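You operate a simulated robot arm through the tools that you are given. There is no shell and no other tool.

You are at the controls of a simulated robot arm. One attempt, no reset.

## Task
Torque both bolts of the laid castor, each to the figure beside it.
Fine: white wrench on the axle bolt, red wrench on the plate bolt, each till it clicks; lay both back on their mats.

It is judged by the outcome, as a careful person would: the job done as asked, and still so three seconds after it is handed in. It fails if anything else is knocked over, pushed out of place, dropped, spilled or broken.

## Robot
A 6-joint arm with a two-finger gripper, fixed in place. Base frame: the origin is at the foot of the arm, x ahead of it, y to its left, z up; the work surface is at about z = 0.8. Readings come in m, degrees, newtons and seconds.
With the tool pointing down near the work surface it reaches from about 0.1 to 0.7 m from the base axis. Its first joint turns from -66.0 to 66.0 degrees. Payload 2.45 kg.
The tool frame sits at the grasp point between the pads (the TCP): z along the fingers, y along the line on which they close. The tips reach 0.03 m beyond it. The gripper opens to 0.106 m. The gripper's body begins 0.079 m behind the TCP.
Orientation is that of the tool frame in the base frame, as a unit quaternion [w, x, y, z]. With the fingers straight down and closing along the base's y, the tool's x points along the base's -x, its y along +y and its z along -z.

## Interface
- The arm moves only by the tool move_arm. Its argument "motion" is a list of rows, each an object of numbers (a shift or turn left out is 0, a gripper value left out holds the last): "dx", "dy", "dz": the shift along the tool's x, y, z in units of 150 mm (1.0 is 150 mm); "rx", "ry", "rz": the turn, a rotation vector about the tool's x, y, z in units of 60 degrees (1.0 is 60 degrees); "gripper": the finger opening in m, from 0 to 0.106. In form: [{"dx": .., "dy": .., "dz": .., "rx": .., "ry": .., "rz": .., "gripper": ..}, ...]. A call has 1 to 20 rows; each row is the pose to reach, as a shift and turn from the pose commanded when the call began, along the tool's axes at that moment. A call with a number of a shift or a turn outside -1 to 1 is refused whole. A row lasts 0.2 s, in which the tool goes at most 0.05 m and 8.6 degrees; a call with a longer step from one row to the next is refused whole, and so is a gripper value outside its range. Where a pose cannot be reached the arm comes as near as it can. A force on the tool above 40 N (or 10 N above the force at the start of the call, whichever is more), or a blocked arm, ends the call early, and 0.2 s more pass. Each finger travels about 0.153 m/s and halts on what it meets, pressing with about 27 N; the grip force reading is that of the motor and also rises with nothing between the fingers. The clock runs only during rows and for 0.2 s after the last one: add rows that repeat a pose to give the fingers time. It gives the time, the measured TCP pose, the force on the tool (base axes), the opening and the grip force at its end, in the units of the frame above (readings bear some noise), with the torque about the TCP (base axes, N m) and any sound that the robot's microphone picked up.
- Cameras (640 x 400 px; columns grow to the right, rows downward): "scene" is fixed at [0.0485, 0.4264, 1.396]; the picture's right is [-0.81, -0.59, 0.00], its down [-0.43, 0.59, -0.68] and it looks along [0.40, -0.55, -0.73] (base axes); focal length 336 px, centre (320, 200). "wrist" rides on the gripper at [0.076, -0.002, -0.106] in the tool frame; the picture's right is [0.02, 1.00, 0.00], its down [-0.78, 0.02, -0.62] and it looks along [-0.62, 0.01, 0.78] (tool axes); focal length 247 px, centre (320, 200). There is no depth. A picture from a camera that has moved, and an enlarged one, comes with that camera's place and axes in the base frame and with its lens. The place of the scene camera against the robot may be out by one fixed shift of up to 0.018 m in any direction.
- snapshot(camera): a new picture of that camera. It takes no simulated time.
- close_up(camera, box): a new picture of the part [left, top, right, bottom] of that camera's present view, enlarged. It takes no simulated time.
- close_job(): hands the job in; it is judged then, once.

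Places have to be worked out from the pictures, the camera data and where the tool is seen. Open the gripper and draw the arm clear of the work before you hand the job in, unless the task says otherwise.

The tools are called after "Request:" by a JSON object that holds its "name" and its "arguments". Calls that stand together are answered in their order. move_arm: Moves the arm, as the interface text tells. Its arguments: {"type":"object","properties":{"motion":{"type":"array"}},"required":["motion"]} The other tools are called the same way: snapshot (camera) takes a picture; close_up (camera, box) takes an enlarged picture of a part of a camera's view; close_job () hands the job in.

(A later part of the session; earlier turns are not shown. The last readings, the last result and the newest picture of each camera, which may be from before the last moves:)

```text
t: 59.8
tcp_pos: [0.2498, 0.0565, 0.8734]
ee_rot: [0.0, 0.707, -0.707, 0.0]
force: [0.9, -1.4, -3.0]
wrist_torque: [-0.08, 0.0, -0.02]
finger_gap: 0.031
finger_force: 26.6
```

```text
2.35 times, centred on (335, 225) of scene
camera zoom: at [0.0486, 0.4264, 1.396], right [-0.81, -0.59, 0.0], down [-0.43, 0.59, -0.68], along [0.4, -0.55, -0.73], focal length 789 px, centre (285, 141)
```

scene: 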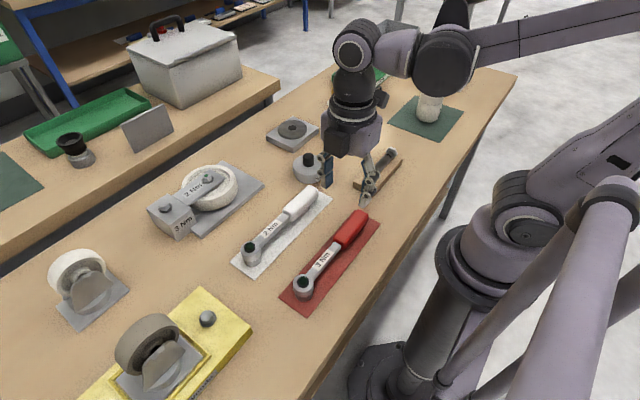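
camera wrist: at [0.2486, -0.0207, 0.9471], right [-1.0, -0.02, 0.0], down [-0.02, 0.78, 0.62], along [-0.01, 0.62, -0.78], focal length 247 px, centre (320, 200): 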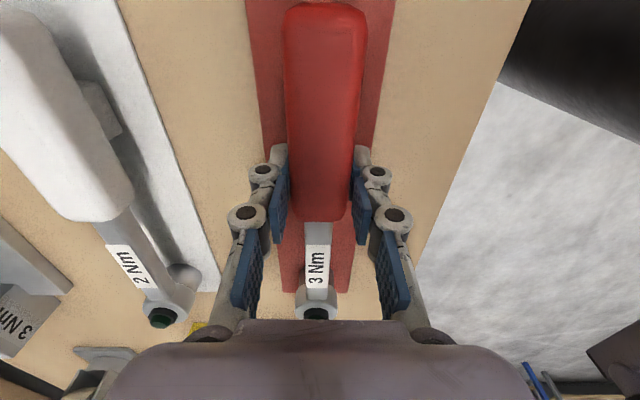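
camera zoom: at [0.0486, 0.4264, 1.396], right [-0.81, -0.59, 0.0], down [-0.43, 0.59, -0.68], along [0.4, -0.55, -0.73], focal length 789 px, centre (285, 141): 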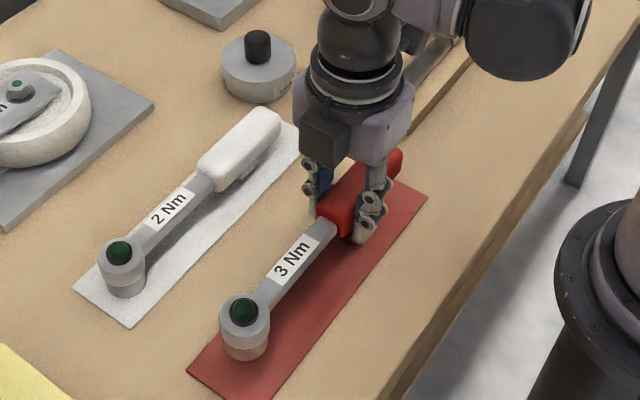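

It hangs level. I'll raise it and carry it towards the castor, turning it so the handle will point back and to the right, clear of the axle bolt. I'll also zoom on the two bolts to fix the plate bolt's position relative to the axle bolt.

Request:
{"name": "move_arm", "arguments": {"motion": [{"dz": -0.15}, {"dz": -0.3}, {"dz": -0.45}, {"dz": -0.55}, {"dz": -0.55, "dy": -0.2, "dx": -0.05}, {"dz": -0.55, "dy": -0.45, "dx": -0.1}, {"dz": -0.55, "dy": -0.7, "dx": -0.15}, {"dz": -0.55, "dy": -0.85, "dx": -0.2}, {"dz": -0.55, "dy": -0.85, "dx": -0.2}]}}

Request:
{"name": "close_up", "arguments": {"camera": "scene", "box": [145, 165, 245, 235]}}

Request:
{"name": "close_up", "arguments": {"camera": "scene", "box": [145, 190, 185, 230]}}

```text
t: 61.8
tcp_pos: [0.3755, 0.0849, 0.9579]
ee_rot: [0.001, -0.707, 0.708, 0.0]
force: [0.2, -0.6, -2.8]
wrist_torque: [-0.09, 0.02, 0.02]
finger_gap: 0.0309
finger_force: 27.2
```

```text
5.71 times, centred on (195, 200) of scene
camera zoom: at [0.0486, 0.4264, 1.396], right [-0.81, -0.59, 0.0], down [-0.43, 0.59, -0.68], along [0.4, -0.55, -0.73], focal length 1917 px, centre (1034, 200)
```

zoom: 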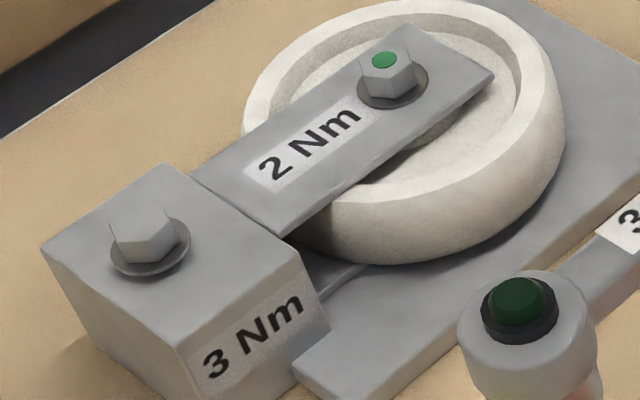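

```text
10.00 times, centred on (165, 210) of scene
camera zoom: at [0.0486, 0.4264, 1.396], right [-0.81, -0.59, 0.0], down [-0.43, 0.59, -0.68], along [0.4, -0.55, -0.73], focal length 3355 px, centre (1870, 100)
```

zoom: 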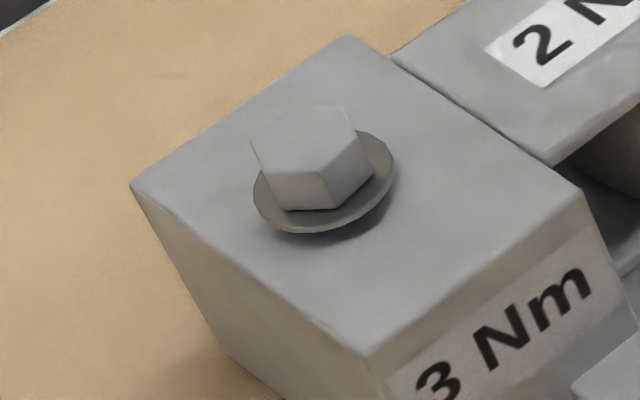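

I'll compare the axle bolt with the same framing as before, to be sure nothing shifted.

Request:
{"name": "close_up", "arguments": {"camera": "scene", "box": [205, 160, 235, 190]}}

Request:
{"name": "close_up", "arguments": {"camera": "scene", "box": [150, 190, 180, 220]}}

```text
13.33 times, centred on (220, 175) of scene
camera zoom: at [0.0486, 0.4264, 1.396], right [-0.81, -0.59, 0.0], down [-0.43, 0.59, -0.68], along [0.4, -0.55, -0.73], focal length 4473 px, centre (1653, 533)
```

zoom: 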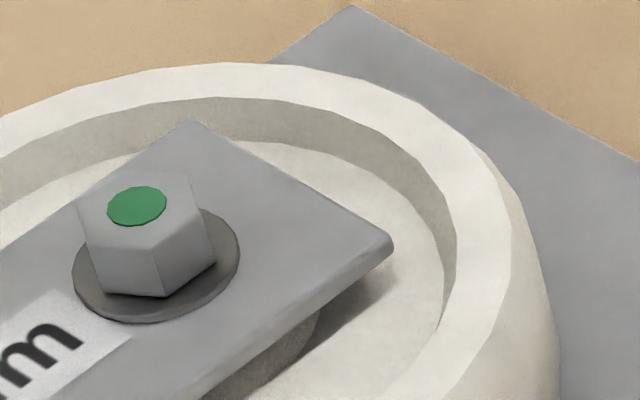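

```text
13.33 times, centred on (165, 205) of scene
camera zoom: at [0.0486, 0.4264, 1.396], right [-0.81, -0.59, 0.0], down [-0.43, 0.59, -0.68], along [0.4, -0.55, -0.73], focal length 4473 px, centre (2387, 133)
```

zoom: 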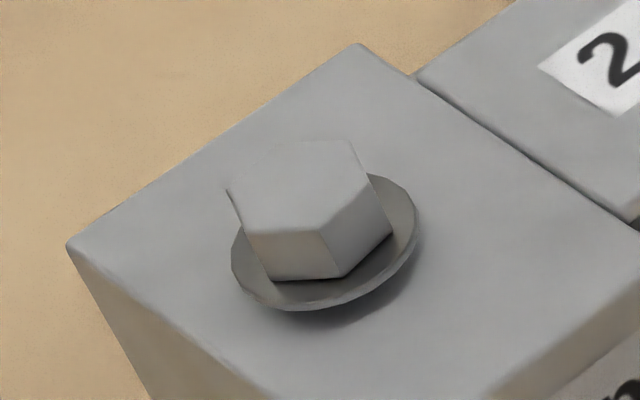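

The axle bolt has simply wound down about 5 mm as it tightened, and the castor itself hasn't moved. Using the known axle position to calibrate, the plate bolt is at (0.580, 0.2345) with its top near z 0.874. I'll bring the red socket over it with the handle pointing along 240°, staying high.

Request:
{"name": "move_arm", "arguments": {"motion": [{"dx": -0.035, "dy": -0.13, "rz": 0.07}, {"dx": -0.07, "dy": -0.26, "rz": 0.14}, {"dx": -0.105, "dy": -0.4, "rz": 0.21}, {"dx": -0.14, "dy": -0.53, "rz": 0.28}, {"dx": -0.175, "dy": -0.66, "rz": 0.36}, {"dx": -0.21, "dy": -0.8, "rz": 0.43}, {"dx": -0.242, "dy": -0.929, "rz": 0.5}, {"dx": -0.242, "dy": -0.929, "rz": 0.5}]}}

Request:
{"name": "close_up", "arguments": {"camera": "scene", "box": [120, 130, 260, 230]}}

Request:
{"name": "close_up", "arguments": {"camera": "wrist", "box": [200, 200, 440, 325]}}

```text
t: 63.6
tcp_pos: [0.5176, 0.1251, 0.9578]
ee_rot: [0.001, -0.499, 0.866, 0.0]
force: [-1.0, -1.0, -3.9]
wrist_torque: [-0.06, 0.09, 0.01]
finger_gap: 0.0314
finger_force: 27.0
```

```text
4.00 times, centred on (190, 180) of scene
camera zoom: at [0.0486, 0.4264, 1.396], right [-0.81, -0.59, 0.0], down [-0.43, 0.59, -0.68], along [0.4, -0.55, -0.73], focal length 1342 px, centre (840, 280)
```

zoom: 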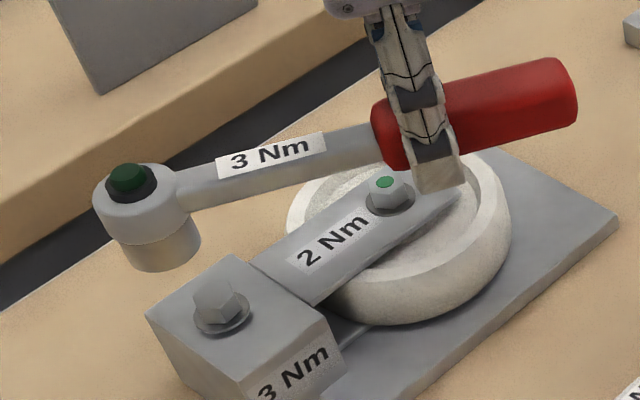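

```text
2.67 times, centred on (320, 262) of wrist
camera zoom: at [0.4791, 0.0573, 1.061], right [-0.88, 0.48, 0.0], down [0.38, 0.69, 0.62], along [0.3, 0.55, -0.78], focal length 659 px, centre (320, 33)
```

zoom: 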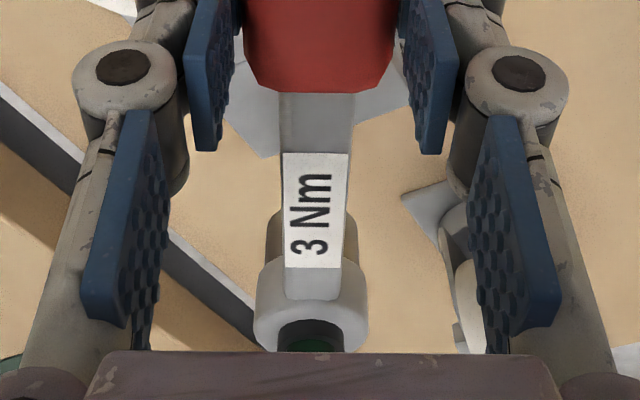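

Request:
{"name": "close_up", "arguments": {"camera": "scene", "box": [140, 178, 176, 214]}}

```text
11.11 times, centred on (158, 196) of scene
camera zoom: at [0.0486, 0.4264, 1.396], right [-0.81, -0.59, 0.0], down [-0.43, 0.59, -0.68], along [0.4, -0.55, -0.73], focal length 3727 px, centre (2120, 244)
```

zoom: 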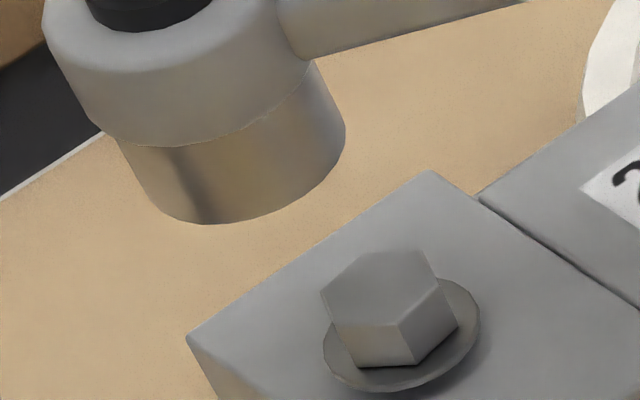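

The scene view puts the red socket about 10 mm too far along +y and 2 mm along +x of the bolt. I'll correct for that, lower 2 cm and look again.

Request:
{"name": "move_arm", "arguments": {"motion": [{"dx": 0.03, "dy": -0.01}, {"dx": 0.064, "dy": -0.019}, {"dx": 0.064, "dy": -0.019, "dz": 0.06}, {"dx": 0.064, "dy": -0.019, "dz": 0.133}, {"dx": 0.064, "dy": -0.019, "dz": 0.133}]}}

Request:
{"name": "close_up", "arguments": {"camera": "scene", "box": [140, 178, 176, 214]}}

Request:
{"name": "close_up", "arguments": {"camera": "wrist", "box": [240, 230, 400, 325]}}

```text
t: 64.8
tcp_pos: [0.513, 0.1145, 0.9349]
ee_rot: [0.001, -0.5, 0.866, 0.001]
force: [0.3, 0.7, -4.0]
wrist_torque: [-0.07, 0.03, 0.02]
finger_gap: 0.0311
finger_force: 26.7
```

```text
11.11 times, centred on (158, 196) of scene
camera zoom: at [0.0486, 0.4264, 1.396], right [-0.81, -0.59, 0.0], down [-0.43, 0.59, -0.68], along [0.4, -0.55, -0.73], focal length 3727 px, centre (2120, 244)
```

zoom: 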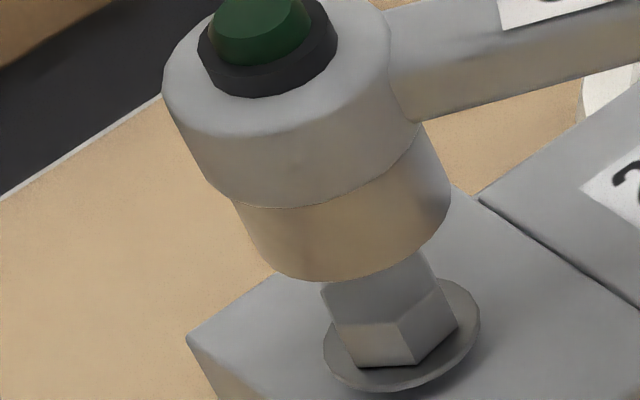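

```text
4.00 times, centred on (320, 278) of wrist
camera zoom: at [0.4745, 0.0466, 1.0403], right [-0.88, 0.48, 0.0], down [0.38, 0.69, 0.62], along [0.3, 0.55, -0.78], focal length 988 px, centre (320, -110)
```

zoom: 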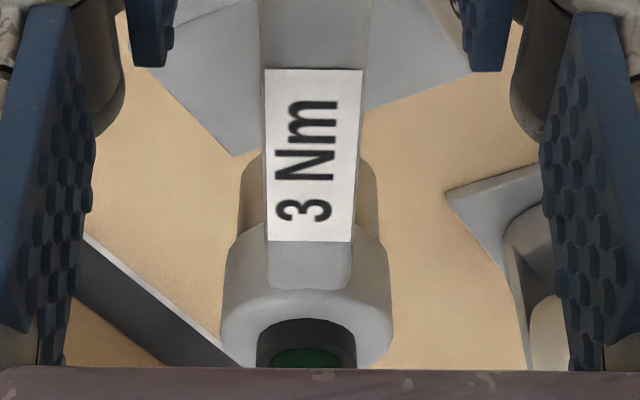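

The socket is now within about 2 mm of the bolt axis and about 21 mm above it. I'll make a small correction and lower 17 mm.

Request:
{"name": "move_arm", "arguments": {"motion": [{"dx": -0.011, "dy": -0.006}, {"dx": -0.011, "dy": -0.006, "dz": 0.04}, {"dx": -0.011, "dy": -0.006, "dz": 0.08}, {"dx": -0.011, "dy": -0.006, "dz": 0.113}, {"dx": -0.011, "dy": -0.006, "dz": 0.113}]}}

Request:
{"name": "close_up", "arguments": {"camera": "scene", "box": [140, 178, 176, 214]}}

```text
t: 66.0
tcp_pos: [0.5144, 0.1149, 0.9184]
ee_rot: [0.001, -0.5, 0.866, 0.0]
force: [-1.0, -0.4, -4.2]
wrist_torque: [-0.05, 0.06, -0.01]
finger_gap: 0.031
finger_force: 27.2
```

```text
11.11 times, centred on (158, 196) of scene
camera zoom: at [0.0486, 0.4264, 1.396], right [-0.81, -0.59, 0.0], down [-0.43, 0.59, -0.68], along [0.4, -0.55, -0.73], focal length 3727 px, centre (2120, 244)
```

zoom: 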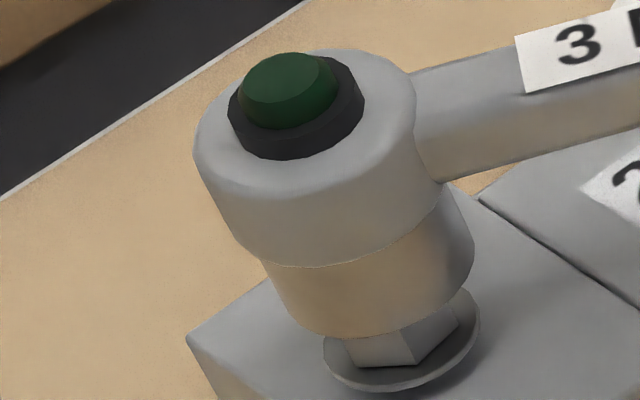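

The alignment is within about half a millimetre, with around 5 mm to go. I'll lower slowly onto the bolt.

Request:
{"name": "move_arm", "arguments": {"motion": [{"dz": 0.012}, {"dz": 0.024}, {"dz": 0.036}, {"dz": 0.048}, {"dz": 0.06}, {"dz": 0.06}]}}

Request:
{"name": "close_up", "arguments": {"camera": "scene", "box": [140, 178, 176, 214]}}

```text
t: 67.4
tcp_pos: [0.5147, 0.1145, 0.9093]
ee_rot: [0.001, -0.5, 0.866, 0.001]
force: [-0.2, -2.2, 2.2]
wrist_torque: [0.58, -0.26, -0.11]
finger_gap: 0.0311
finger_force: 26.6
```

```text
11.11 times, centred on (158, 196) of scene
camera zoom: at [0.0485, 0.4263, 1.3961], right [-0.81, -0.59, 0.0], down [-0.43, 0.59, -0.68], along [0.4, -0.55, -0.73], focal length 3727 px, centre (2120, 244)
```

zoom: 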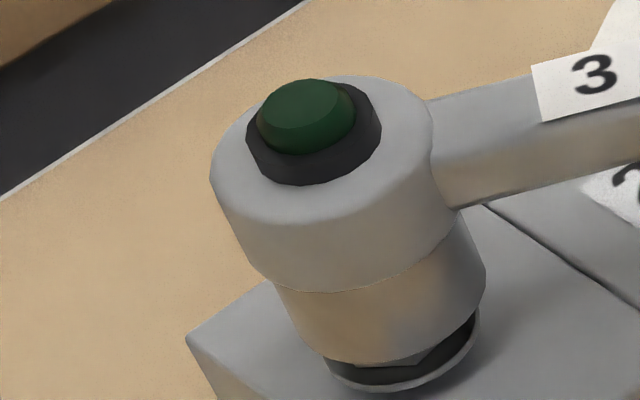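

It made contact about 3 mm onto the bolt head, with the hexes misaligned. The white wrench dropped straight on with its handle at 270°, and both bolts were turned the same way, so by symmetry 210° should fit here. I'll lift clear, turn 30° clockwise about the bolt axis and re-check.

Request:
{"name": "move_arm", "arguments": {"motion": [{"dz": -0.04}, {"dz": -0.08}, {"dz": -0.08, "dx": -0.005, "dy": 0.0948, "rz": 0.1}, {"dz": -0.08, "dx": -0.0198, "dy": 0.1886, "rz": 0.2}, {"dz": -0.08, "dx": -0.0444, "dy": 0.2803, "rz": 0.3}, {"dz": -0.08, "dx": -0.0784, "dy": 0.3689, "rz": 0.4}, {"dz": -0.08, "dx": -0.1215, "dy": 0.4535, "rz": 0.5}, {"dz": -0.08, "dx": -0.1215, "dy": 0.4535, "rz": 0.5}]}}

Request:
{"name": "close_up", "arguments": {"camera": "scene", "box": [140, 178, 176, 214]}}

Request:
{"name": "snapshot", "arguments": {"camera": "scene"}}

```text
t: 69.2
tcp_pos: [0.4657, 0.1655, 0.9216]
ee_rot: [0.001, -0.258, 0.966, 0.002]
force: [-0.9, -0.8, -3.4]
wrist_torque: [-0.03, 0.06, 0.01]
finger_gap: 0.0308
finger_force: 27.0
```

```text
11.11 times, centred on (158, 196) of scene
camera zoom: at [0.0486, 0.4264, 1.396], right [-0.81, -0.59, 0.0], down [-0.43, 0.59, -0.68], along [0.4, -0.55, -0.73], focal length 3727 px, centre (2120, 244)
```

zoom: 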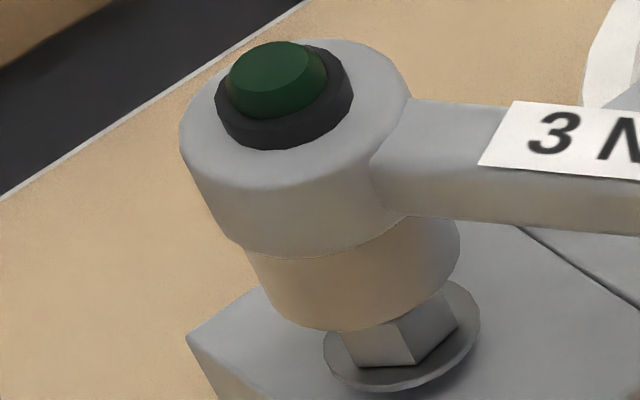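

```text
taken
```

scene: 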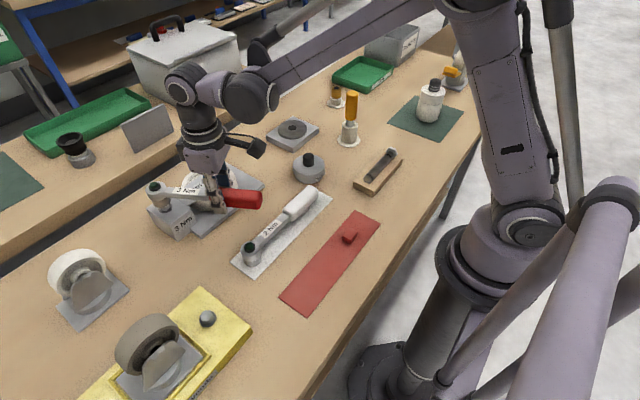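

The image alignment looks good, but the scene camera can't resolve depth. From this handle angle the wrist camera sees exactly that direction, so I'll use it.

Request:
{"name": "close_up", "arguments": {"camera": "wrist", "box": [240, 230, 400, 325]}}

Request:
{"name": "snapshot", "arguments": {"camera": "wrist"}}

```text
4.00 times, centred on (320, 278) of wrist
camera zoom: at [0.3977, 0.1249, 1.026], right [-0.52, 0.86, 0.0], down [0.67, 0.4, 0.62], along [0.53, 0.32, -0.78], focal length 988 px, centre (320, -110)
```

zoom: 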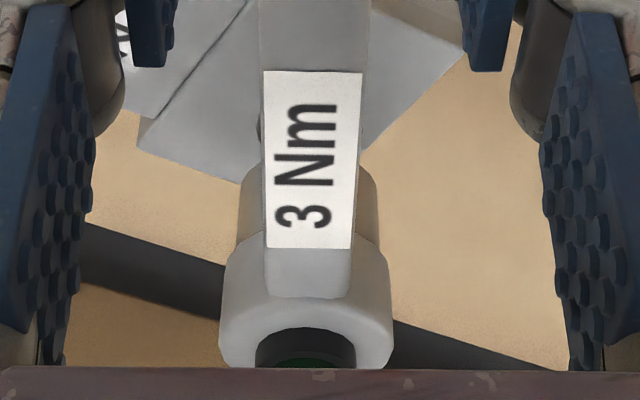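

```text
taken
camera wrist: at [0.3977, 0.1249, 1.026], right [-0.52, 0.86, 0.0], down [0.67, 0.4, 0.62], along [0.53, 0.32, -0.78], focal length 247 px, centre (320, 200)
```

wrist: 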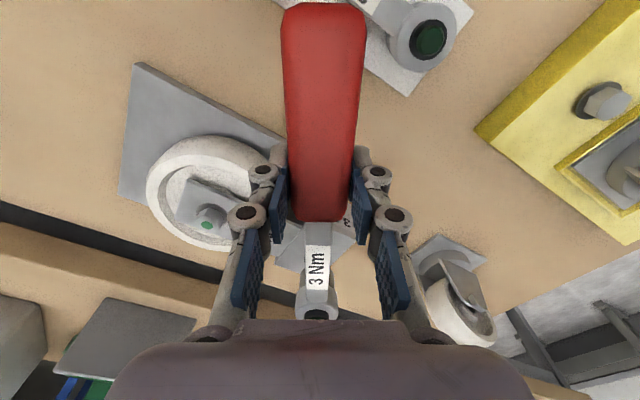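

The washer edge peeking out in the wrist view says the bolt axis is about 1.5 mm to the tool's +y of the socket, which agrees with the other cues. I'll correct that and lower slowly.

Request:
{"name": "move_arm", "arguments": {"motion": [{"dx": 0.005, "dy": 0.011}, {"dx": 0.005, "dy": 0.011, "dz": 0.02}, {"dx": 0.005, "dy": 0.011, "dz": 0.04}, {"dx": 0.005, "dy": 0.011, "dz": 0.055}, {"dx": 0.005, "dy": 0.011, "dz": 0.07}, {"dx": 0.005, "dy": 0.011, "dz": 0.07}]}}

Request:
{"name": "close_up", "arguments": {"camera": "scene", "box": [140, 178, 176, 214]}}

```text
t: 70.6
tcp_pos: [0.4618, 0.1655, 0.9123]
ee_rot: [0.001, -0.259, 0.966, 0.002]
force: [0.0, 0.2, -4.3]
wrist_torque: [-0.04, 0.07, 0.0]
finger_gap: 0.0312
finger_force: 27.2
```

```text
11.11 times, centred on (158, 196) of scene
camera zoom: at [0.0486, 0.4264, 1.396], right [-0.81, -0.59, 0.0], down [-0.43, 0.59, -0.68], along [0.4, -0.55, -0.73], focal length 3727 px, centre (2120, 244)
```

zoom: 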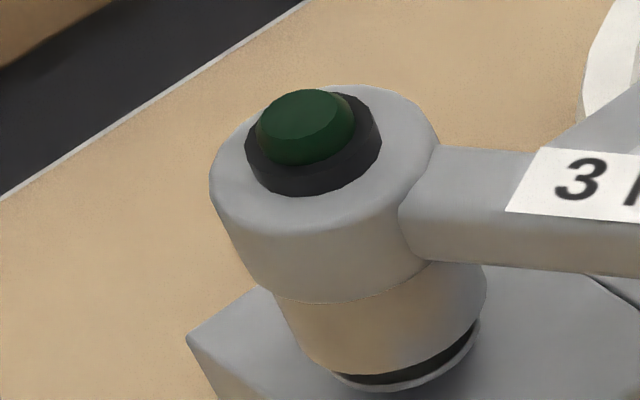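

It's sliding over the hex with no resistance. I'll keep lowering to seat it.

Request:
{"name": "move_arm", "arguments": {"motion": [{"dz": 0.015}, {"dz": 0.03}, {"dz": 0.045}, {"dz": 0.045}]}}

Request:
{"name": "close_up", "arguments": {"camera": "scene", "box": [140, 178, 176, 214]}}

```text
t: 71.6
tcp_pos: [0.4626, 0.1649, 0.9032]
ee_rot: [0.0, -0.259, 0.966, 0.001]
force: [-2.0, 0.0, 1.0]
wrist_torque: [0.22, -0.46, 0.09]
finger_gap: 0.031
finger_force: 27.3
```

```text
11.11 times, centred on (158, 196) of scene
camera zoom: at [0.0484, 0.4263, 1.3961], right [-0.81, -0.59, 0.0], down [-0.43, 0.59, -0.68], along [0.4, -0.55, -0.73], focal length 3727 px, centre (2120, 244)
```

zoom: 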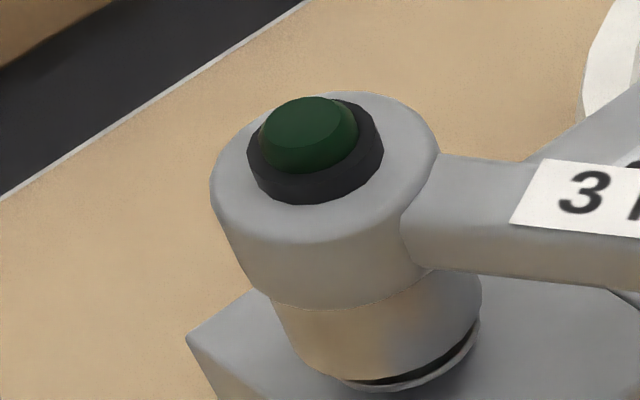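

There's light contact with the socket 7–10 mm deep on the hex. I'll relax the press slightly and turn a few degrees clockwise to feel whether it has engaged.

Request:
{"name": "move_arm", "arguments": {"motion": [{"dz": -0.005}, {"dx": -0.0012, "dy": 0.0475, "rz": 0.05, "dz": -0.005}, {"dx": -0.005, "dy": 0.0948, "rz": 0.1, "dz": -0.005}, {"dx": -0.005, "dy": 0.0948, "rz": 0.1, "dz": -0.005}]}}

Request:
{"name": "close_up", "arguments": {"camera": "scene", "box": [140, 178, 176, 214]}}

Request:
{"name": "close_up", "arguments": {"camera": "wrist", "box": [240, 230, 400, 325]}}

```text
t: 72.6
tcp_pos: [0.4576, 0.1784, 0.9049]
ee_rot: [0.001, -0.207, 0.978, 0.001]
force: [0.9, 0.0, -3.7]
wrist_torque: [-0.01, 0.09, 0.02]
finger_gap: 0.0309
finger_force: 27.3
```

```text
11.11 times, centred on (158, 196) of scene
camera zoom: at [0.0486, 0.4264, 1.396], right [-0.81, -0.59, 0.0], down [-0.43, 0.59, -0.68], along [0.4, -0.55, -0.73], focal length 3727 px, centre (2120, 244)
```

zoom: 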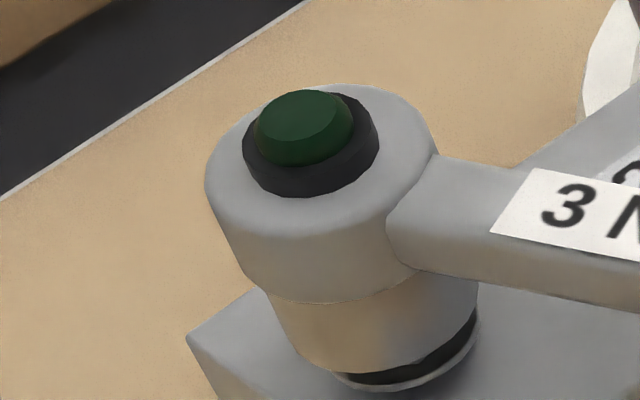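

```text
4.00 times, centred on (320, 278) of wrist
camera zoom: at [0.3867, 0.1446, 1.0113], right [-0.43, 0.9, 0.0], down [0.71, 0.33, 0.62], along [0.56, 0.27, -0.78], focal length 988 px, centre (320, -110)
```

zoom: 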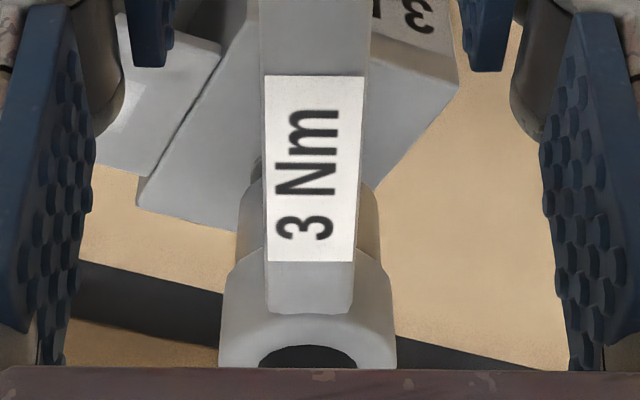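

Laterally the socket is now on the bolt axis, but along the handle it sits about 1.5 mm too far out. I'll pull it in by that much and lower again gently.

Request:
{"name": "move_arm", "arguments": {"motion": [{"dx": 0.01}, {"dx": 0.01, "dz": 0.013}, {"dx": 0.01, "dz": 0.026}, {"dx": 0.01, "dz": 0.035}, {"dx": 0.01, "dz": 0.035}]}}

Request:
{"name": "close_up", "arguments": {"camera": "scene", "box": [140, 178, 176, 214]}}

```text
t: 73.8
tcp_pos: [0.4551, 0.1768, 0.9004]
ee_rot: [0.0, -0.208, 0.978, 0.001]
force: [-0.2, 0.2, -0.6]
wrist_torque: [0.22, -0.47, -0.01]
finger_gap: 0.031
finger_force: 26.7
```

```text
11.11 times, centred on (158, 196) of scene
camera zoom: at [0.0485, 0.4264, 1.396], right [-0.81, -0.59, 0.0], down [-0.43, 0.59, -0.68], along [0.4, -0.55, -0.73], focal length 3727 px, centre (2120, 244)
```

zoom: 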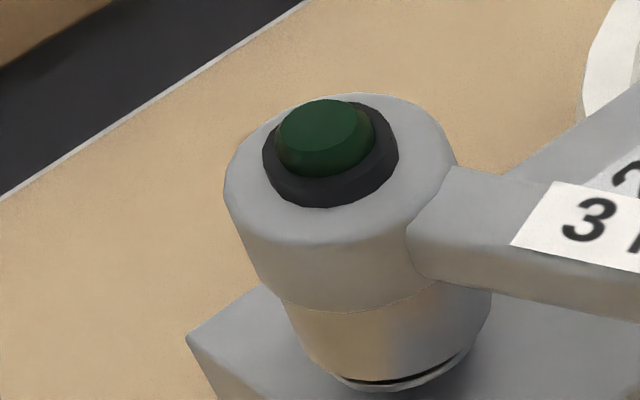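

Only a thin sliver of washer shows now, so the socket is essentially resting on it under a few newtons. I'll turn clockwise with that light press and watch for torque.

Request:
{"name": "move_arm", "arguments": {"motion": [{"dx": -0.0019, "dy": 0.0587, "rz": 0.0625}, {"dx": -0.0077, "dy": 0.1171, "rz": 0.125}, {"dx": -0.0172, "dy": 0.175, "rz": 0.1875}, {"dx": -0.0306, "dy": 0.2322, "rz": 0.25}, {"dx": -0.0306, "dy": 0.2322, "rz": 0.25}]}}

Request:
{"name": "close_up", "arguments": {"camera": "scene", "box": [140, 178, 176, 214]}}

Request:
{"name": "close_up", "arguments": {"camera": "wrist", "box": [240, 230, 400, 325]}}

```text
t: 75.0
tcp_pos: [0.4476, 0.209, 0.9003]
ee_rot: [0.0, -0.078, 0.997, 0.001]
force: [0.7, -0.1, -4.4]
wrist_torque: [-0.03, 0.1, -0.01]
finger_gap: 0.0311
finger_force: 26.5
```

```text
11.11 times, centred on (158, 196) of scene
camera zoom: at [0.0486, 0.4264, 1.396], right [-0.81, -0.59, 0.0], down [-0.43, 0.59, -0.68], along [0.4, -0.55, -0.73], focal length 3727 px, centre (2120, 244)
```

zoom: 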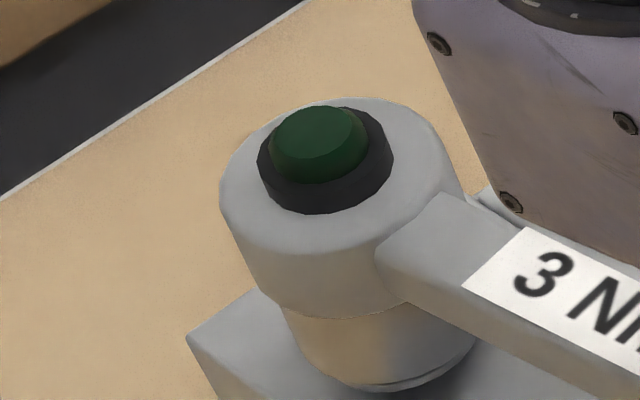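

```text
4.00 times, centred on (320, 278) of wrist
camera zoom: at [0.37, 0.1964, 1.0043], right [-0.18, 0.98, 0.0], down [0.77, 0.14, 0.62], along [0.61, 0.11, -0.78], focal length 988 px, centre (320, -110)
```

zoom: 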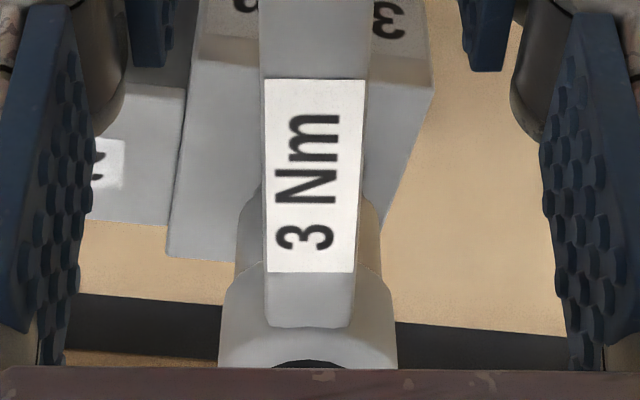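

It's free again, so the bolt or socket has moved down. I'll follow it 3 mm and re-check for contact.

Request:
{"name": "move_arm", "arguments": {"motion": [{"dz": 0.01}, {"dz": 0.02}, {"dz": 0.02}]}}

Request:
{"name": "close_up", "arguments": {"camera": "scene", "box": [140, 185, 176, 221]}}

```text
t: 75.8
tcp_pos: [0.446, 0.2125, 0.8965]
ee_rot: [0.001, -0.077, 0.997, 0.001]
force: [-0.2, -0.1, -3.2]
wrist_torque: [-0.02, 0.08, 0.04]
finger_gap: 0.0309
finger_force: 27.5
```

```text
11.11 times, centred on (158, 203) of scene
camera zoom: at [0.0486, 0.4264, 1.396], right [-0.81, -0.59, 0.0], down [-0.43, 0.59, -0.68], along [0.4, -0.55, -0.73], focal length 3727 px, centre (2120, 167)
```

zoom: 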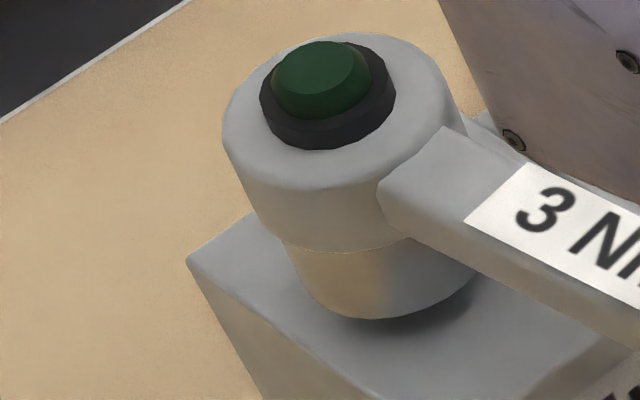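

The washer is fully covered with no contact yet. I'll go down another 2.5 mm.

Request:
{"name": "move_arm", "arguments": {"motion": [{"dz": 0.008}, {"dz": 0.017}, {"dz": 0.017}]}}

Request:
{"name": "close_up", "arguments": {"camera": "scene", "box": [140, 185, 176, 221]}}

```text
t: 76.6
tcp_pos: [0.4474, 0.2116, 0.894]
ee_rot: [0.002, -0.078, 0.997, 0.001]
force: [8.0, 2.7, -1.0]
wrist_torque: [0.08, -0.41, 0.1]
finger_gap: 0.0312
finger_force: 27.3
```

```text
11.11 times, centred on (158, 203) of scene
camera zoom: at [0.0487, 0.4264, 1.396], right [-0.81, -0.59, 0.0], down [-0.43, 0.59, -0.68], along [0.4, -0.55, -0.73], focal length 3727 px, centre (2120, 167)
```

zoom: 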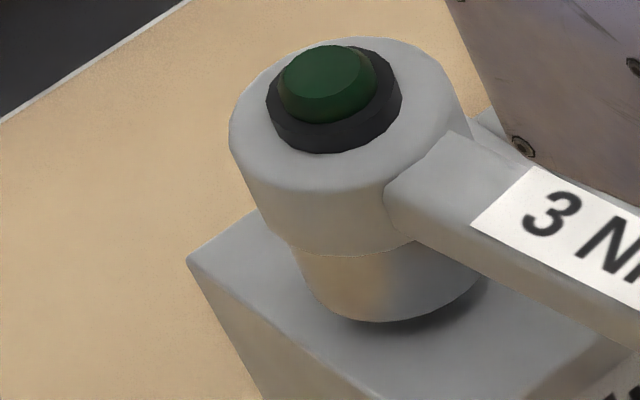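

It's seated, with the bolt pushing the wrench outward along the handle at about 8 N. I'll relieve that by moving about 1.5 mm outward, then continue clockwise.

Request:
{"name": "move_arm", "arguments": {"motion": [{"dx": -0.009}, {"dx": -0.009, "dz": -0.003}]}}

Request:
{"name": "move_arm", "arguments": {"motion": [{"dx": -0.0012, "dy": 0.0472, "rz": 0.05}, {"dx": -0.005, "dy": 0.0942, "rz": 0.1}, {"dx": -0.0111, "dy": 0.141, "rz": 0.15}, {"dx": -0.0111, "dy": 0.141, "rz": 0.15}]}}

```text
t: 77.2
tcp_pos: [0.4469, 0.2122, 0.8952]
ee_rot: [-0.001, -0.078, 0.997, 0.0]
force: [1.3, -0.2, -3.1]
wrist_torque: [0.01, 0.02, -0.08]
finger_gap: 0.0311
finger_force: 27.1
```

```text
t: 78.2
tcp_pos: [0.4446, 0.2324, 0.8943]
ee_rot: [-0.001, 0.0, 1.0, 0.001]
force: [1.2, 0.5, -4.2]
wrist_torque: [-0.03, 0.07, 0.06]
finger_gap: 0.0308
finger_force: 27.2
```

The handle is now at 180° with no torque yet. I'll check the surroundings before sweeping further towards +y.

Request:
{"name": "snapshot", "arguments": {"camera": "scene"}}

Request:
{"name": "snapshot", "arguments": {"camera": "wrist"}}

Request:
{"name": "close_up", "arguments": {"camera": "scene", "box": [140, 150, 280, 260]}}

```text
taken
```

scene: 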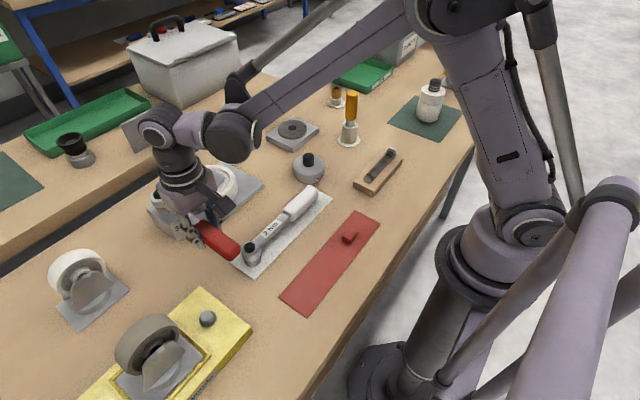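

```text
taken
camera wrist: at [0.3673, 0.2298, 0.9998], right [-0.02, 1.0, 0.0], down [0.78, 0.02, 0.62], along [0.62, 0.01, -0.78], focal length 247 px, centre (320, 200)
```

wrist: 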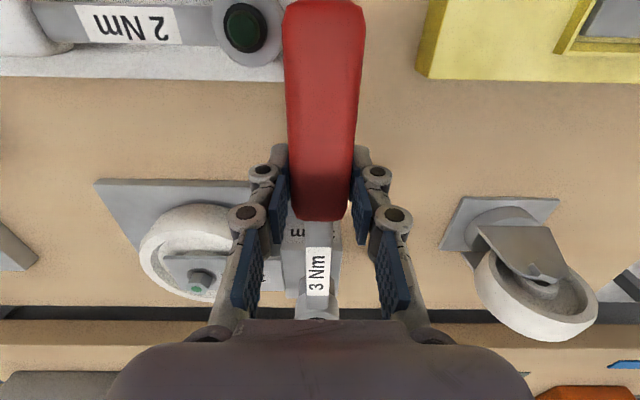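

```text
3.64 times, centred on (210, 205) of scene
camera zoom: at [0.0486, 0.4264, 1.396], right [-0.81, -0.59, 0.0], down [-0.43, 0.59, -0.68], along [0.4, -0.55, -0.73], focal length 1220 px, centre (720, 182)
```

zoom: 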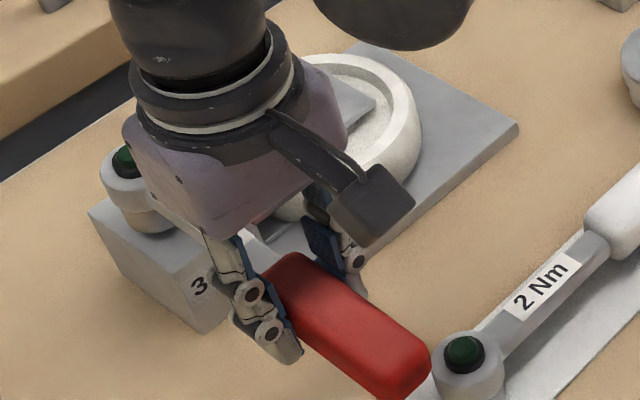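

The handle will pass about 6 cm above the yellow jig's near corner, and the jig's castor is further out, so I can sweep safely to about 150°. I'll continue clockwise.

Request:
{"name": "move_arm", "arguments": {"motion": [{"dx": -0.0012, "dy": 0.0472, "rz": 0.05}, {"dx": -0.005, "dy": 0.0942, "rz": 0.1}, {"dx": -0.0111, "dy": 0.141, "rz": 0.15}, {"dx": -0.0197, "dy": 0.1875, "rz": 0.2}, {"dx": -0.0197, "dy": 0.1875, "rz": 0.2}]}}

Request:
{"name": "close_up", "arguments": {"camera": "scene", "box": [130, 150, 270, 260]}}

```text
t: 79.4
tcp_pos: [0.4501, 0.2605, 0.8947]
ee_rot: [0.0, 0.105, 0.995, 0.0]
force: [-0.2, 0.1, -3.7]
wrist_torque: [0.0, 0.07, 0.03]
finger_gap: 0.0311
finger_force: 26.8
```

```text
3.64 times, centred on (200, 205) of scene
camera zoom: at [0.0486, 0.4264, 1.396], right [-0.81, -0.59, 0.0], down [-0.43, 0.59, -0.68], along [0.4, -0.55, -0.73], focal length 1220 px, centre (756, 182)
```

zoom: 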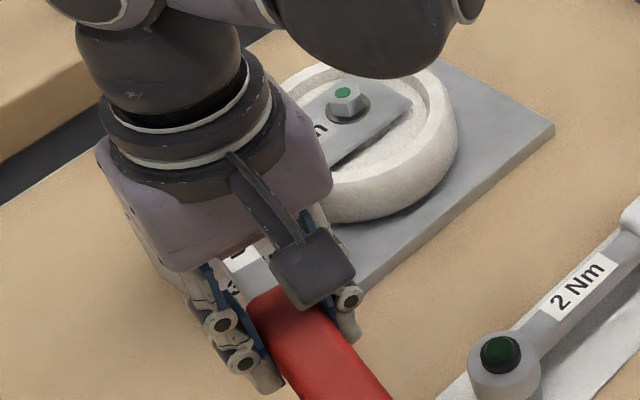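

There's no torque yet at 168°. To keep well away from the jig I'll use the hex like a ratchet: lift off, check the bolt, and re-seat about 66° back.

Request:
{"name": "move_arm", "arguments": {"motion": [{"dz": -0.05}, {"dz": -0.1}, {"dz": -0.15}, {"dz": -0.22}, {"dz": -0.22}]}}

Request:
{"name": "move_arm", "arguments": {"motion": [{"dx": -0.0077, "dy": -0.1175, "rz": -0.125}, {"dx": -0.0307, "dy": -0.2329, "rz": -0.25}, {"dx": -0.0685, "dy": -0.3444, "rz": -0.375}, {"dx": -0.1206, "dy": -0.45, "rz": -0.5}, {"dx": -0.186, "dy": -0.5479, "rz": -0.625}, {"dx": -0.2636, "dy": -0.6364, "rz": -0.75}, {"dx": -0.3521, "dy": -0.714, "rz": -0.875}, {"dx": -0.45, "dy": -0.7794, "rz": -1.0}, {"dx": -0.45, "dy": -0.7794, "rz": -1.0}]}}

Request:
{"name": "close_up", "arguments": {"camera": "scene", "box": [140, 178, 176, 214]}}

Request:
{"name": "close_up", "arguments": {"camera": "wrist", "box": [240, 230, 400, 325]}}

```text
t: 80.6
tcp_pos: [0.448, 0.2609, 0.9285]
ee_rot: [0.0, 0.105, 0.995, 0.0]
force: [0.0, 0.2, -3.6]
wrist_torque: [0.02, 0.06, 0.01]
finger_gap: 0.0313
finger_force: 27.1
```

```text
t: 82.6
tcp_pos: [0.4895, 0.1318, 0.9277]
ee_rot: [0.0, -0.407, 0.913, 0.002]
force: [0.4, -0.3, -3.7]
wrist_torque: [-0.04, 0.06, 0.01]
finger_gap: 0.0309
finger_force: 26.6
```

```text
11.11 times, centred on (158, 196) of scene
camera zoom: at [0.0486, 0.4264, 1.396], right [-0.81, -0.59, 0.0], down [-0.43, 0.59, -0.68], along [0.4, -0.55, -0.73], focal length 3727 px, centre (2120, 244)
```

zoom: 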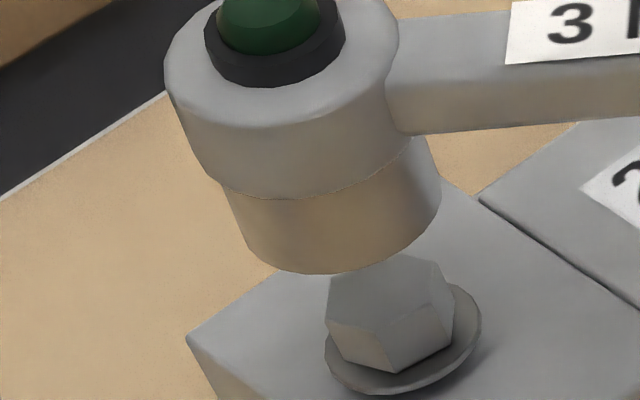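

```text
4.00 times, centred on (320, 278) of wrist
camera zoom: at [0.438, 0.0725, 1.0333], right [-0.76, 0.65, 0.0], down [0.51, 0.59, 0.62], along [0.4, 0.47, -0.78], focal length 988 px, centre (320, -110)
```

zoom: 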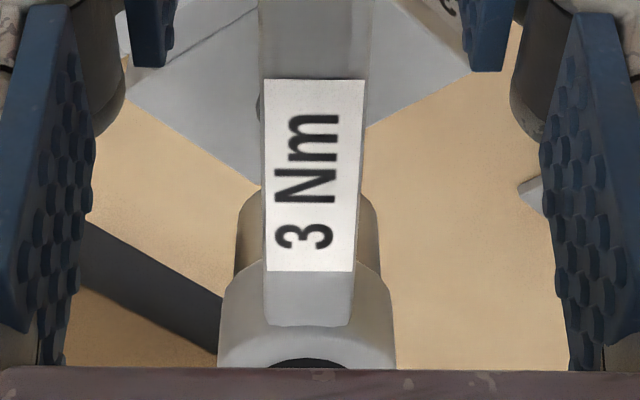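

Request:
{"name": "close_up", "arguments": {"camera": "scene", "box": [155, 196, 173, 214]}}

Request:
{"name": "close_up", "arguments": {"camera": "scene", "box": [207, 170, 225, 188]}}

```text
16.00 times, centred on (164, 205) of scene
camera zoom: at [0.0486, 0.4264, 1.396], right [-0.81, -0.59, 0.0], down [-0.43, 0.59, -0.68], along [0.4, -0.55, -0.73], focal length 5368 px, centre (2816, 120)
```

zoom: 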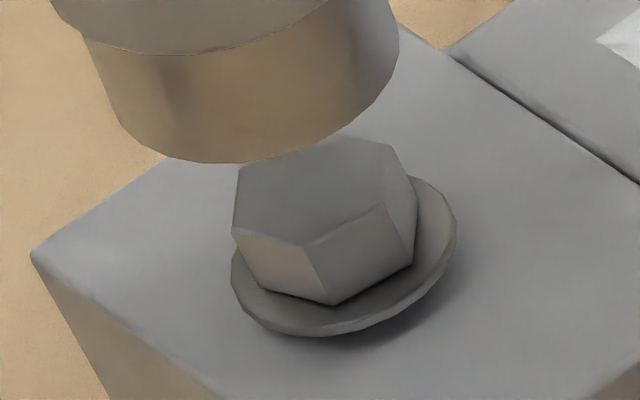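

```text
16.00 times, centred on (216, 179) of scene
camera zoom: at [0.0486, 0.4264, 1.396], right [-0.81, -0.59, 0.0], down [-0.43, 0.59, -0.68], along [0.4, -0.55, -0.73], focal length 5368 px, centre (1984, 536)
```

zoom: 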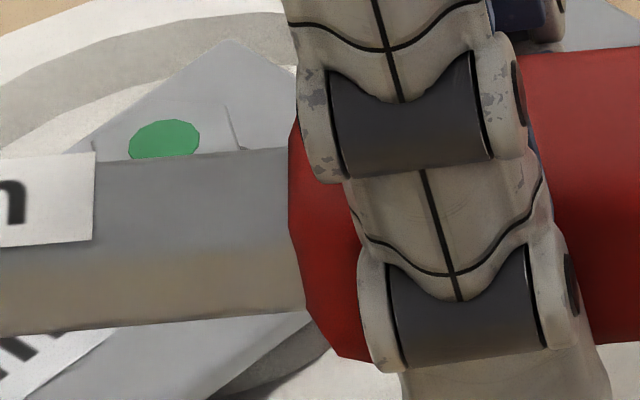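

The bolt has clearly been turned by the wrench and wound down slightly. But the head has crept up about 4° in the grip from the earlier pressing, so the socket isn't vertical. I'll pitch the tool to level the wrench, then check from both cameras.

Request:
{"name": "move_arm", "arguments": {"motion": [{"ry": 0.03, "dz": -0.02}, {"ry": 0.06, "dz": -0.04}, {"ry": 0.06, "dz": -0.04}]}}

Request:
{"name": "close_up", "arguments": {"camera": "scene", "box": [140, 178, 176, 214]}}

Request:
{"name": "close_up", "arguments": {"camera": "scene", "box": [130, 130, 290, 240]}}

Request:
{"name": "close_up", "arguments": {"camera": "wrist", "box": [240, 230, 400, 325]}}

```text
t: 83.4
tcp_pos: [0.4894, 0.1305, 0.935]
ee_rot: [-0.029, -0.406, 0.913, -0.012]
force: [-0.6, 0.0, -3.5]
wrist_torque: [-0.07, 0.04, 0.03]
finger_gap: 0.0312
finger_force: 26.7
```

```text
11.11 times, centred on (158, 196) of scene
camera zoom: at [0.0486, 0.4264, 1.396], right [-0.81, -0.59, 0.0], down [-0.43, 0.59, -0.68], along [0.4, -0.55, -0.73], focal length 3727 px, centre (2120, 244)
```

zoom: 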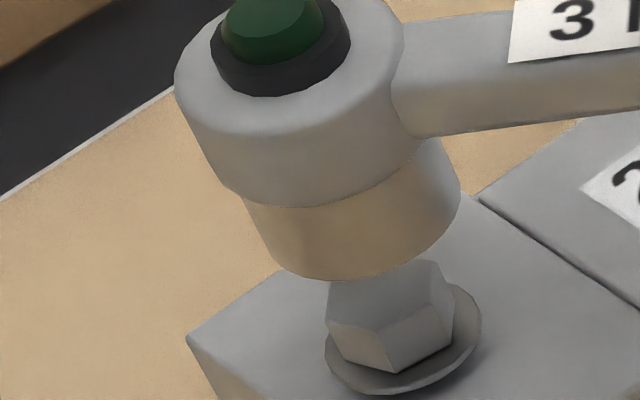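

```text
3.64 times, centred on (210, 185) of scene
camera zoom: at [0.0486, 0.4264, 1.396], right [-0.81, -0.59, 0.0], down [-0.43, 0.59, -0.68], along [0.4, -0.55, -0.73], focal length 1220 px, centre (720, 254)
```

zoom: 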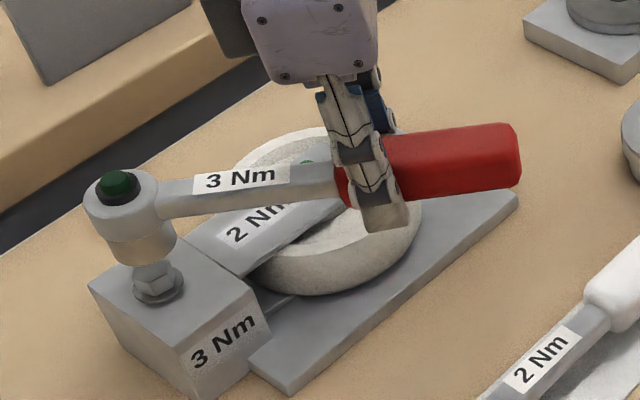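

```text
4.00 times, centred on (320, 278) of wrist
camera zoom: at [0.4425, 0.0771, 1.0436], right [-0.76, 0.65, 0.0], down [0.54, 0.62, 0.57], along [0.37, 0.43, -0.82], focal length 988 px, centre (320, -110)
```

zoom: 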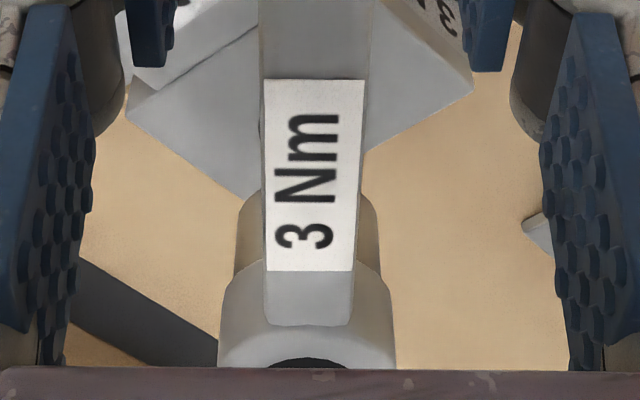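

The wrench is level again. The socket now sits about 4 mm short of the bolt along the handle. I'll correct this, compensating for the pitched tool axes, and lower 15 mm.

Request:
{"name": "move_arm", "arguments": {"motion": [{"dx": -0.029, "dy": 0.006, "dz": -0.002}, {"dx": -0.031, "dy": 0.006, "dz": 0.031}, {"dx": -0.033, "dy": 0.006, "dz": 0.065}, {"dx": -0.0355, "dy": 0.006, "dz": 0.098}, {"dx": -0.0355, "dy": 0.006, "dz": 0.098}]}}

Request:
{"name": "close_up", "arguments": {"camera": "scene", "box": [140, 178, 176, 214]}}

Request:
{"name": "close_up", "arguments": {"camera": "wrist", "box": [240, 230, 400, 325]}}

```text
t: 84.6
tcp_pos: [0.4928, 0.137, 0.9188]
ee_rot: [-0.029, -0.406, 0.913, -0.012]
force: [-0.2, 0.8, -3.8]
wrist_torque: [-0.08, 0.01, -0.01]
finger_gap: 0.0312
finger_force: 27.3
```

```text
11.11 times, centred on (158, 196) of scene
camera zoom: at [0.0486, 0.4264, 1.396], right [-0.81, -0.59, 0.0], down [-0.43, 0.59, -0.68], along [0.4, -0.55, -0.73], focal length 3727 px, centre (2120, 244)
```

zoom: 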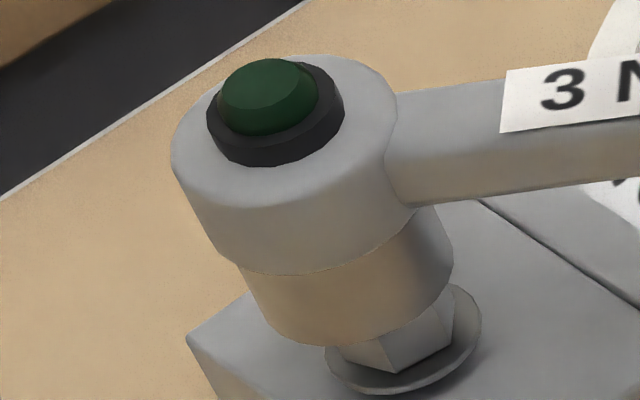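

```text
4.00 times, centred on (320, 278) of wrist
camera zoom: at [0.4457, 0.082, 1.0286], right [-0.76, 0.65, 0.0], down [0.54, 0.62, 0.57], along [0.37, 0.43, -0.82], focal length 988 px, centre (320, -110)
```

zoom: 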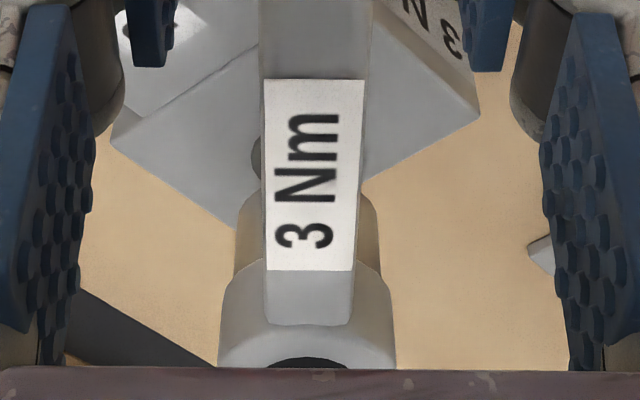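

Tool-y alignment is now within 0.5 mm, but along the handle it has overshot about 2.5 mm. I'll pull back and lower gently.

Request:
{"name": "move_arm", "arguments": {"motion": [{"dx": 0.0165, "dz": 0.001}, {"dx": 0.0155, "dz": 0.018}, {"dx": 0.0145, "dz": 0.035}, {"dx": 0.0135, "dz": 0.052}, {"dx": 0.0135, "dz": 0.052}]}}

Request:
{"name": "close_up", "arguments": {"camera": "scene", "box": [140, 178, 176, 214]}}

```text
t: 85.8
tcp_pos: [0.4907, 0.1346, 0.9118]
ee_rot: [-0.029, -0.406, 0.913, -0.012]
force: [-0.3, -0.2, -3.9]
wrist_torque: [-0.03, 0.04, -0.03]
finger_gap: 0.031
finger_force: 27.1
```

```text
11.11 times, centred on (158, 196) of scene
camera zoom: at [0.0486, 0.4264, 1.396], right [-0.81, -0.59, 0.0], down [-0.43, 0.59, -0.68], along [0.4, -0.55, -0.73], focal length 3727 px, centre (2120, 244)
```

zoom: 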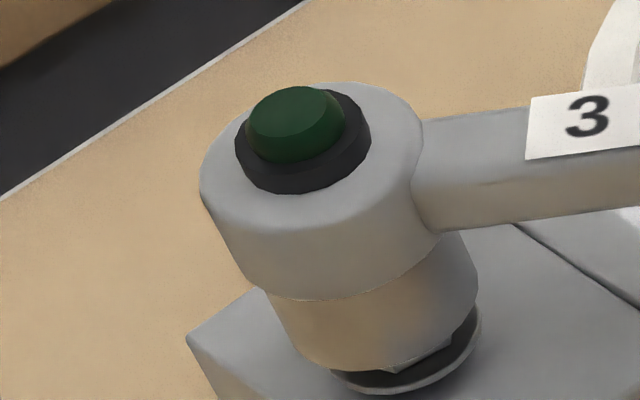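

The socket is over the hex without contact and lined up within a millimetre. I'll lower further.

Request:
{"name": "move_arm", "arguments": {"motion": [{"dx": 0.003, "dz": 0.015}, {"dx": 0.002, "dz": 0.03}, {"dx": 0.001, "dz": 0.045}, {"dx": 0.0, "dz": 0.06}, {"dx": 0.0, "dz": 0.06}]}}

Request:
{"name": "close_up", "arguments": {"camera": "scene", "box": [140, 185, 176, 221]}}

```text
t: 87.0
tcp_pos: [0.4905, 0.1333, 0.9036]
ee_rot: [-0.028, -0.406, 0.913, -0.012]
force: [0.8, 0.7, -3.5]
wrist_torque: [-0.05, 0.03, -0.02]
finger_gap: 0.0308
finger_force: 26.9
```

```text
11.11 times, centred on (158, 203) of scene
camera zoom: at [0.0486, 0.4264, 1.396], right [-0.81, -0.59, 0.0], down [-0.43, 0.59, -0.68], along [0.4, -0.55, -0.73], focal length 3727 px, centre (2120, 167)
```

zoom: 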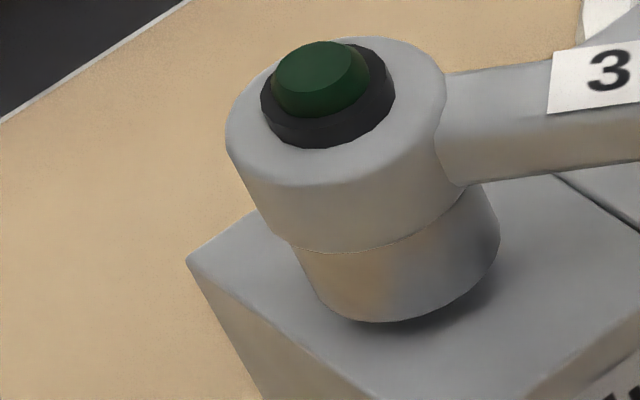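

The washer is covered and there's no contact force. I'll lower in small steps to the seat.

Request:
{"name": "move_arm", "arguments": {"motion": [{"dx": -0.0008, "dz": 0.012}, {"dx": -0.0016, "dz": 0.025}, {"dx": -0.0016, "dz": 0.025}]}}

Request:
{"name": "close_up", "arguments": {"camera": "scene", "box": [140, 185, 176, 221]}}

```text
t: 87.8
tcp_pos: [0.4907, 0.1336, 0.9001]
ee_rot: [-0.028, -0.407, 0.913, -0.011]
force: [0.4, -0.4, -3.8]
wrist_torque: [-0.04, 0.06, 0.02]
finger_gap: 0.0308
finger_force: 27.5
```

```text
11.11 times, centred on (158, 203) of scene
camera zoom: at [0.0486, 0.4264, 1.396], right [-0.81, -0.59, 0.0], down [-0.43, 0.59, -0.68], along [0.4, -0.55, -0.73], focal length 3727 px, centre (2120, 167)
```

zoom: 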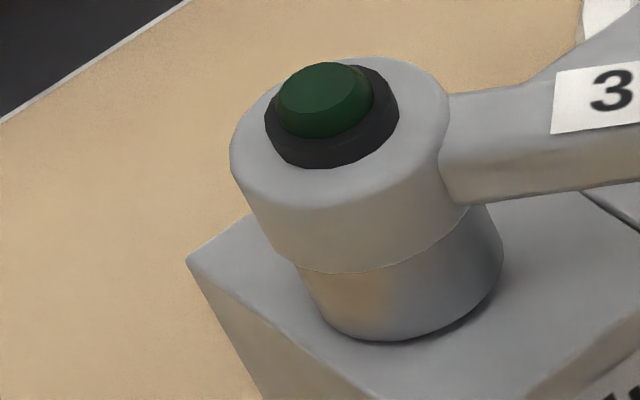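

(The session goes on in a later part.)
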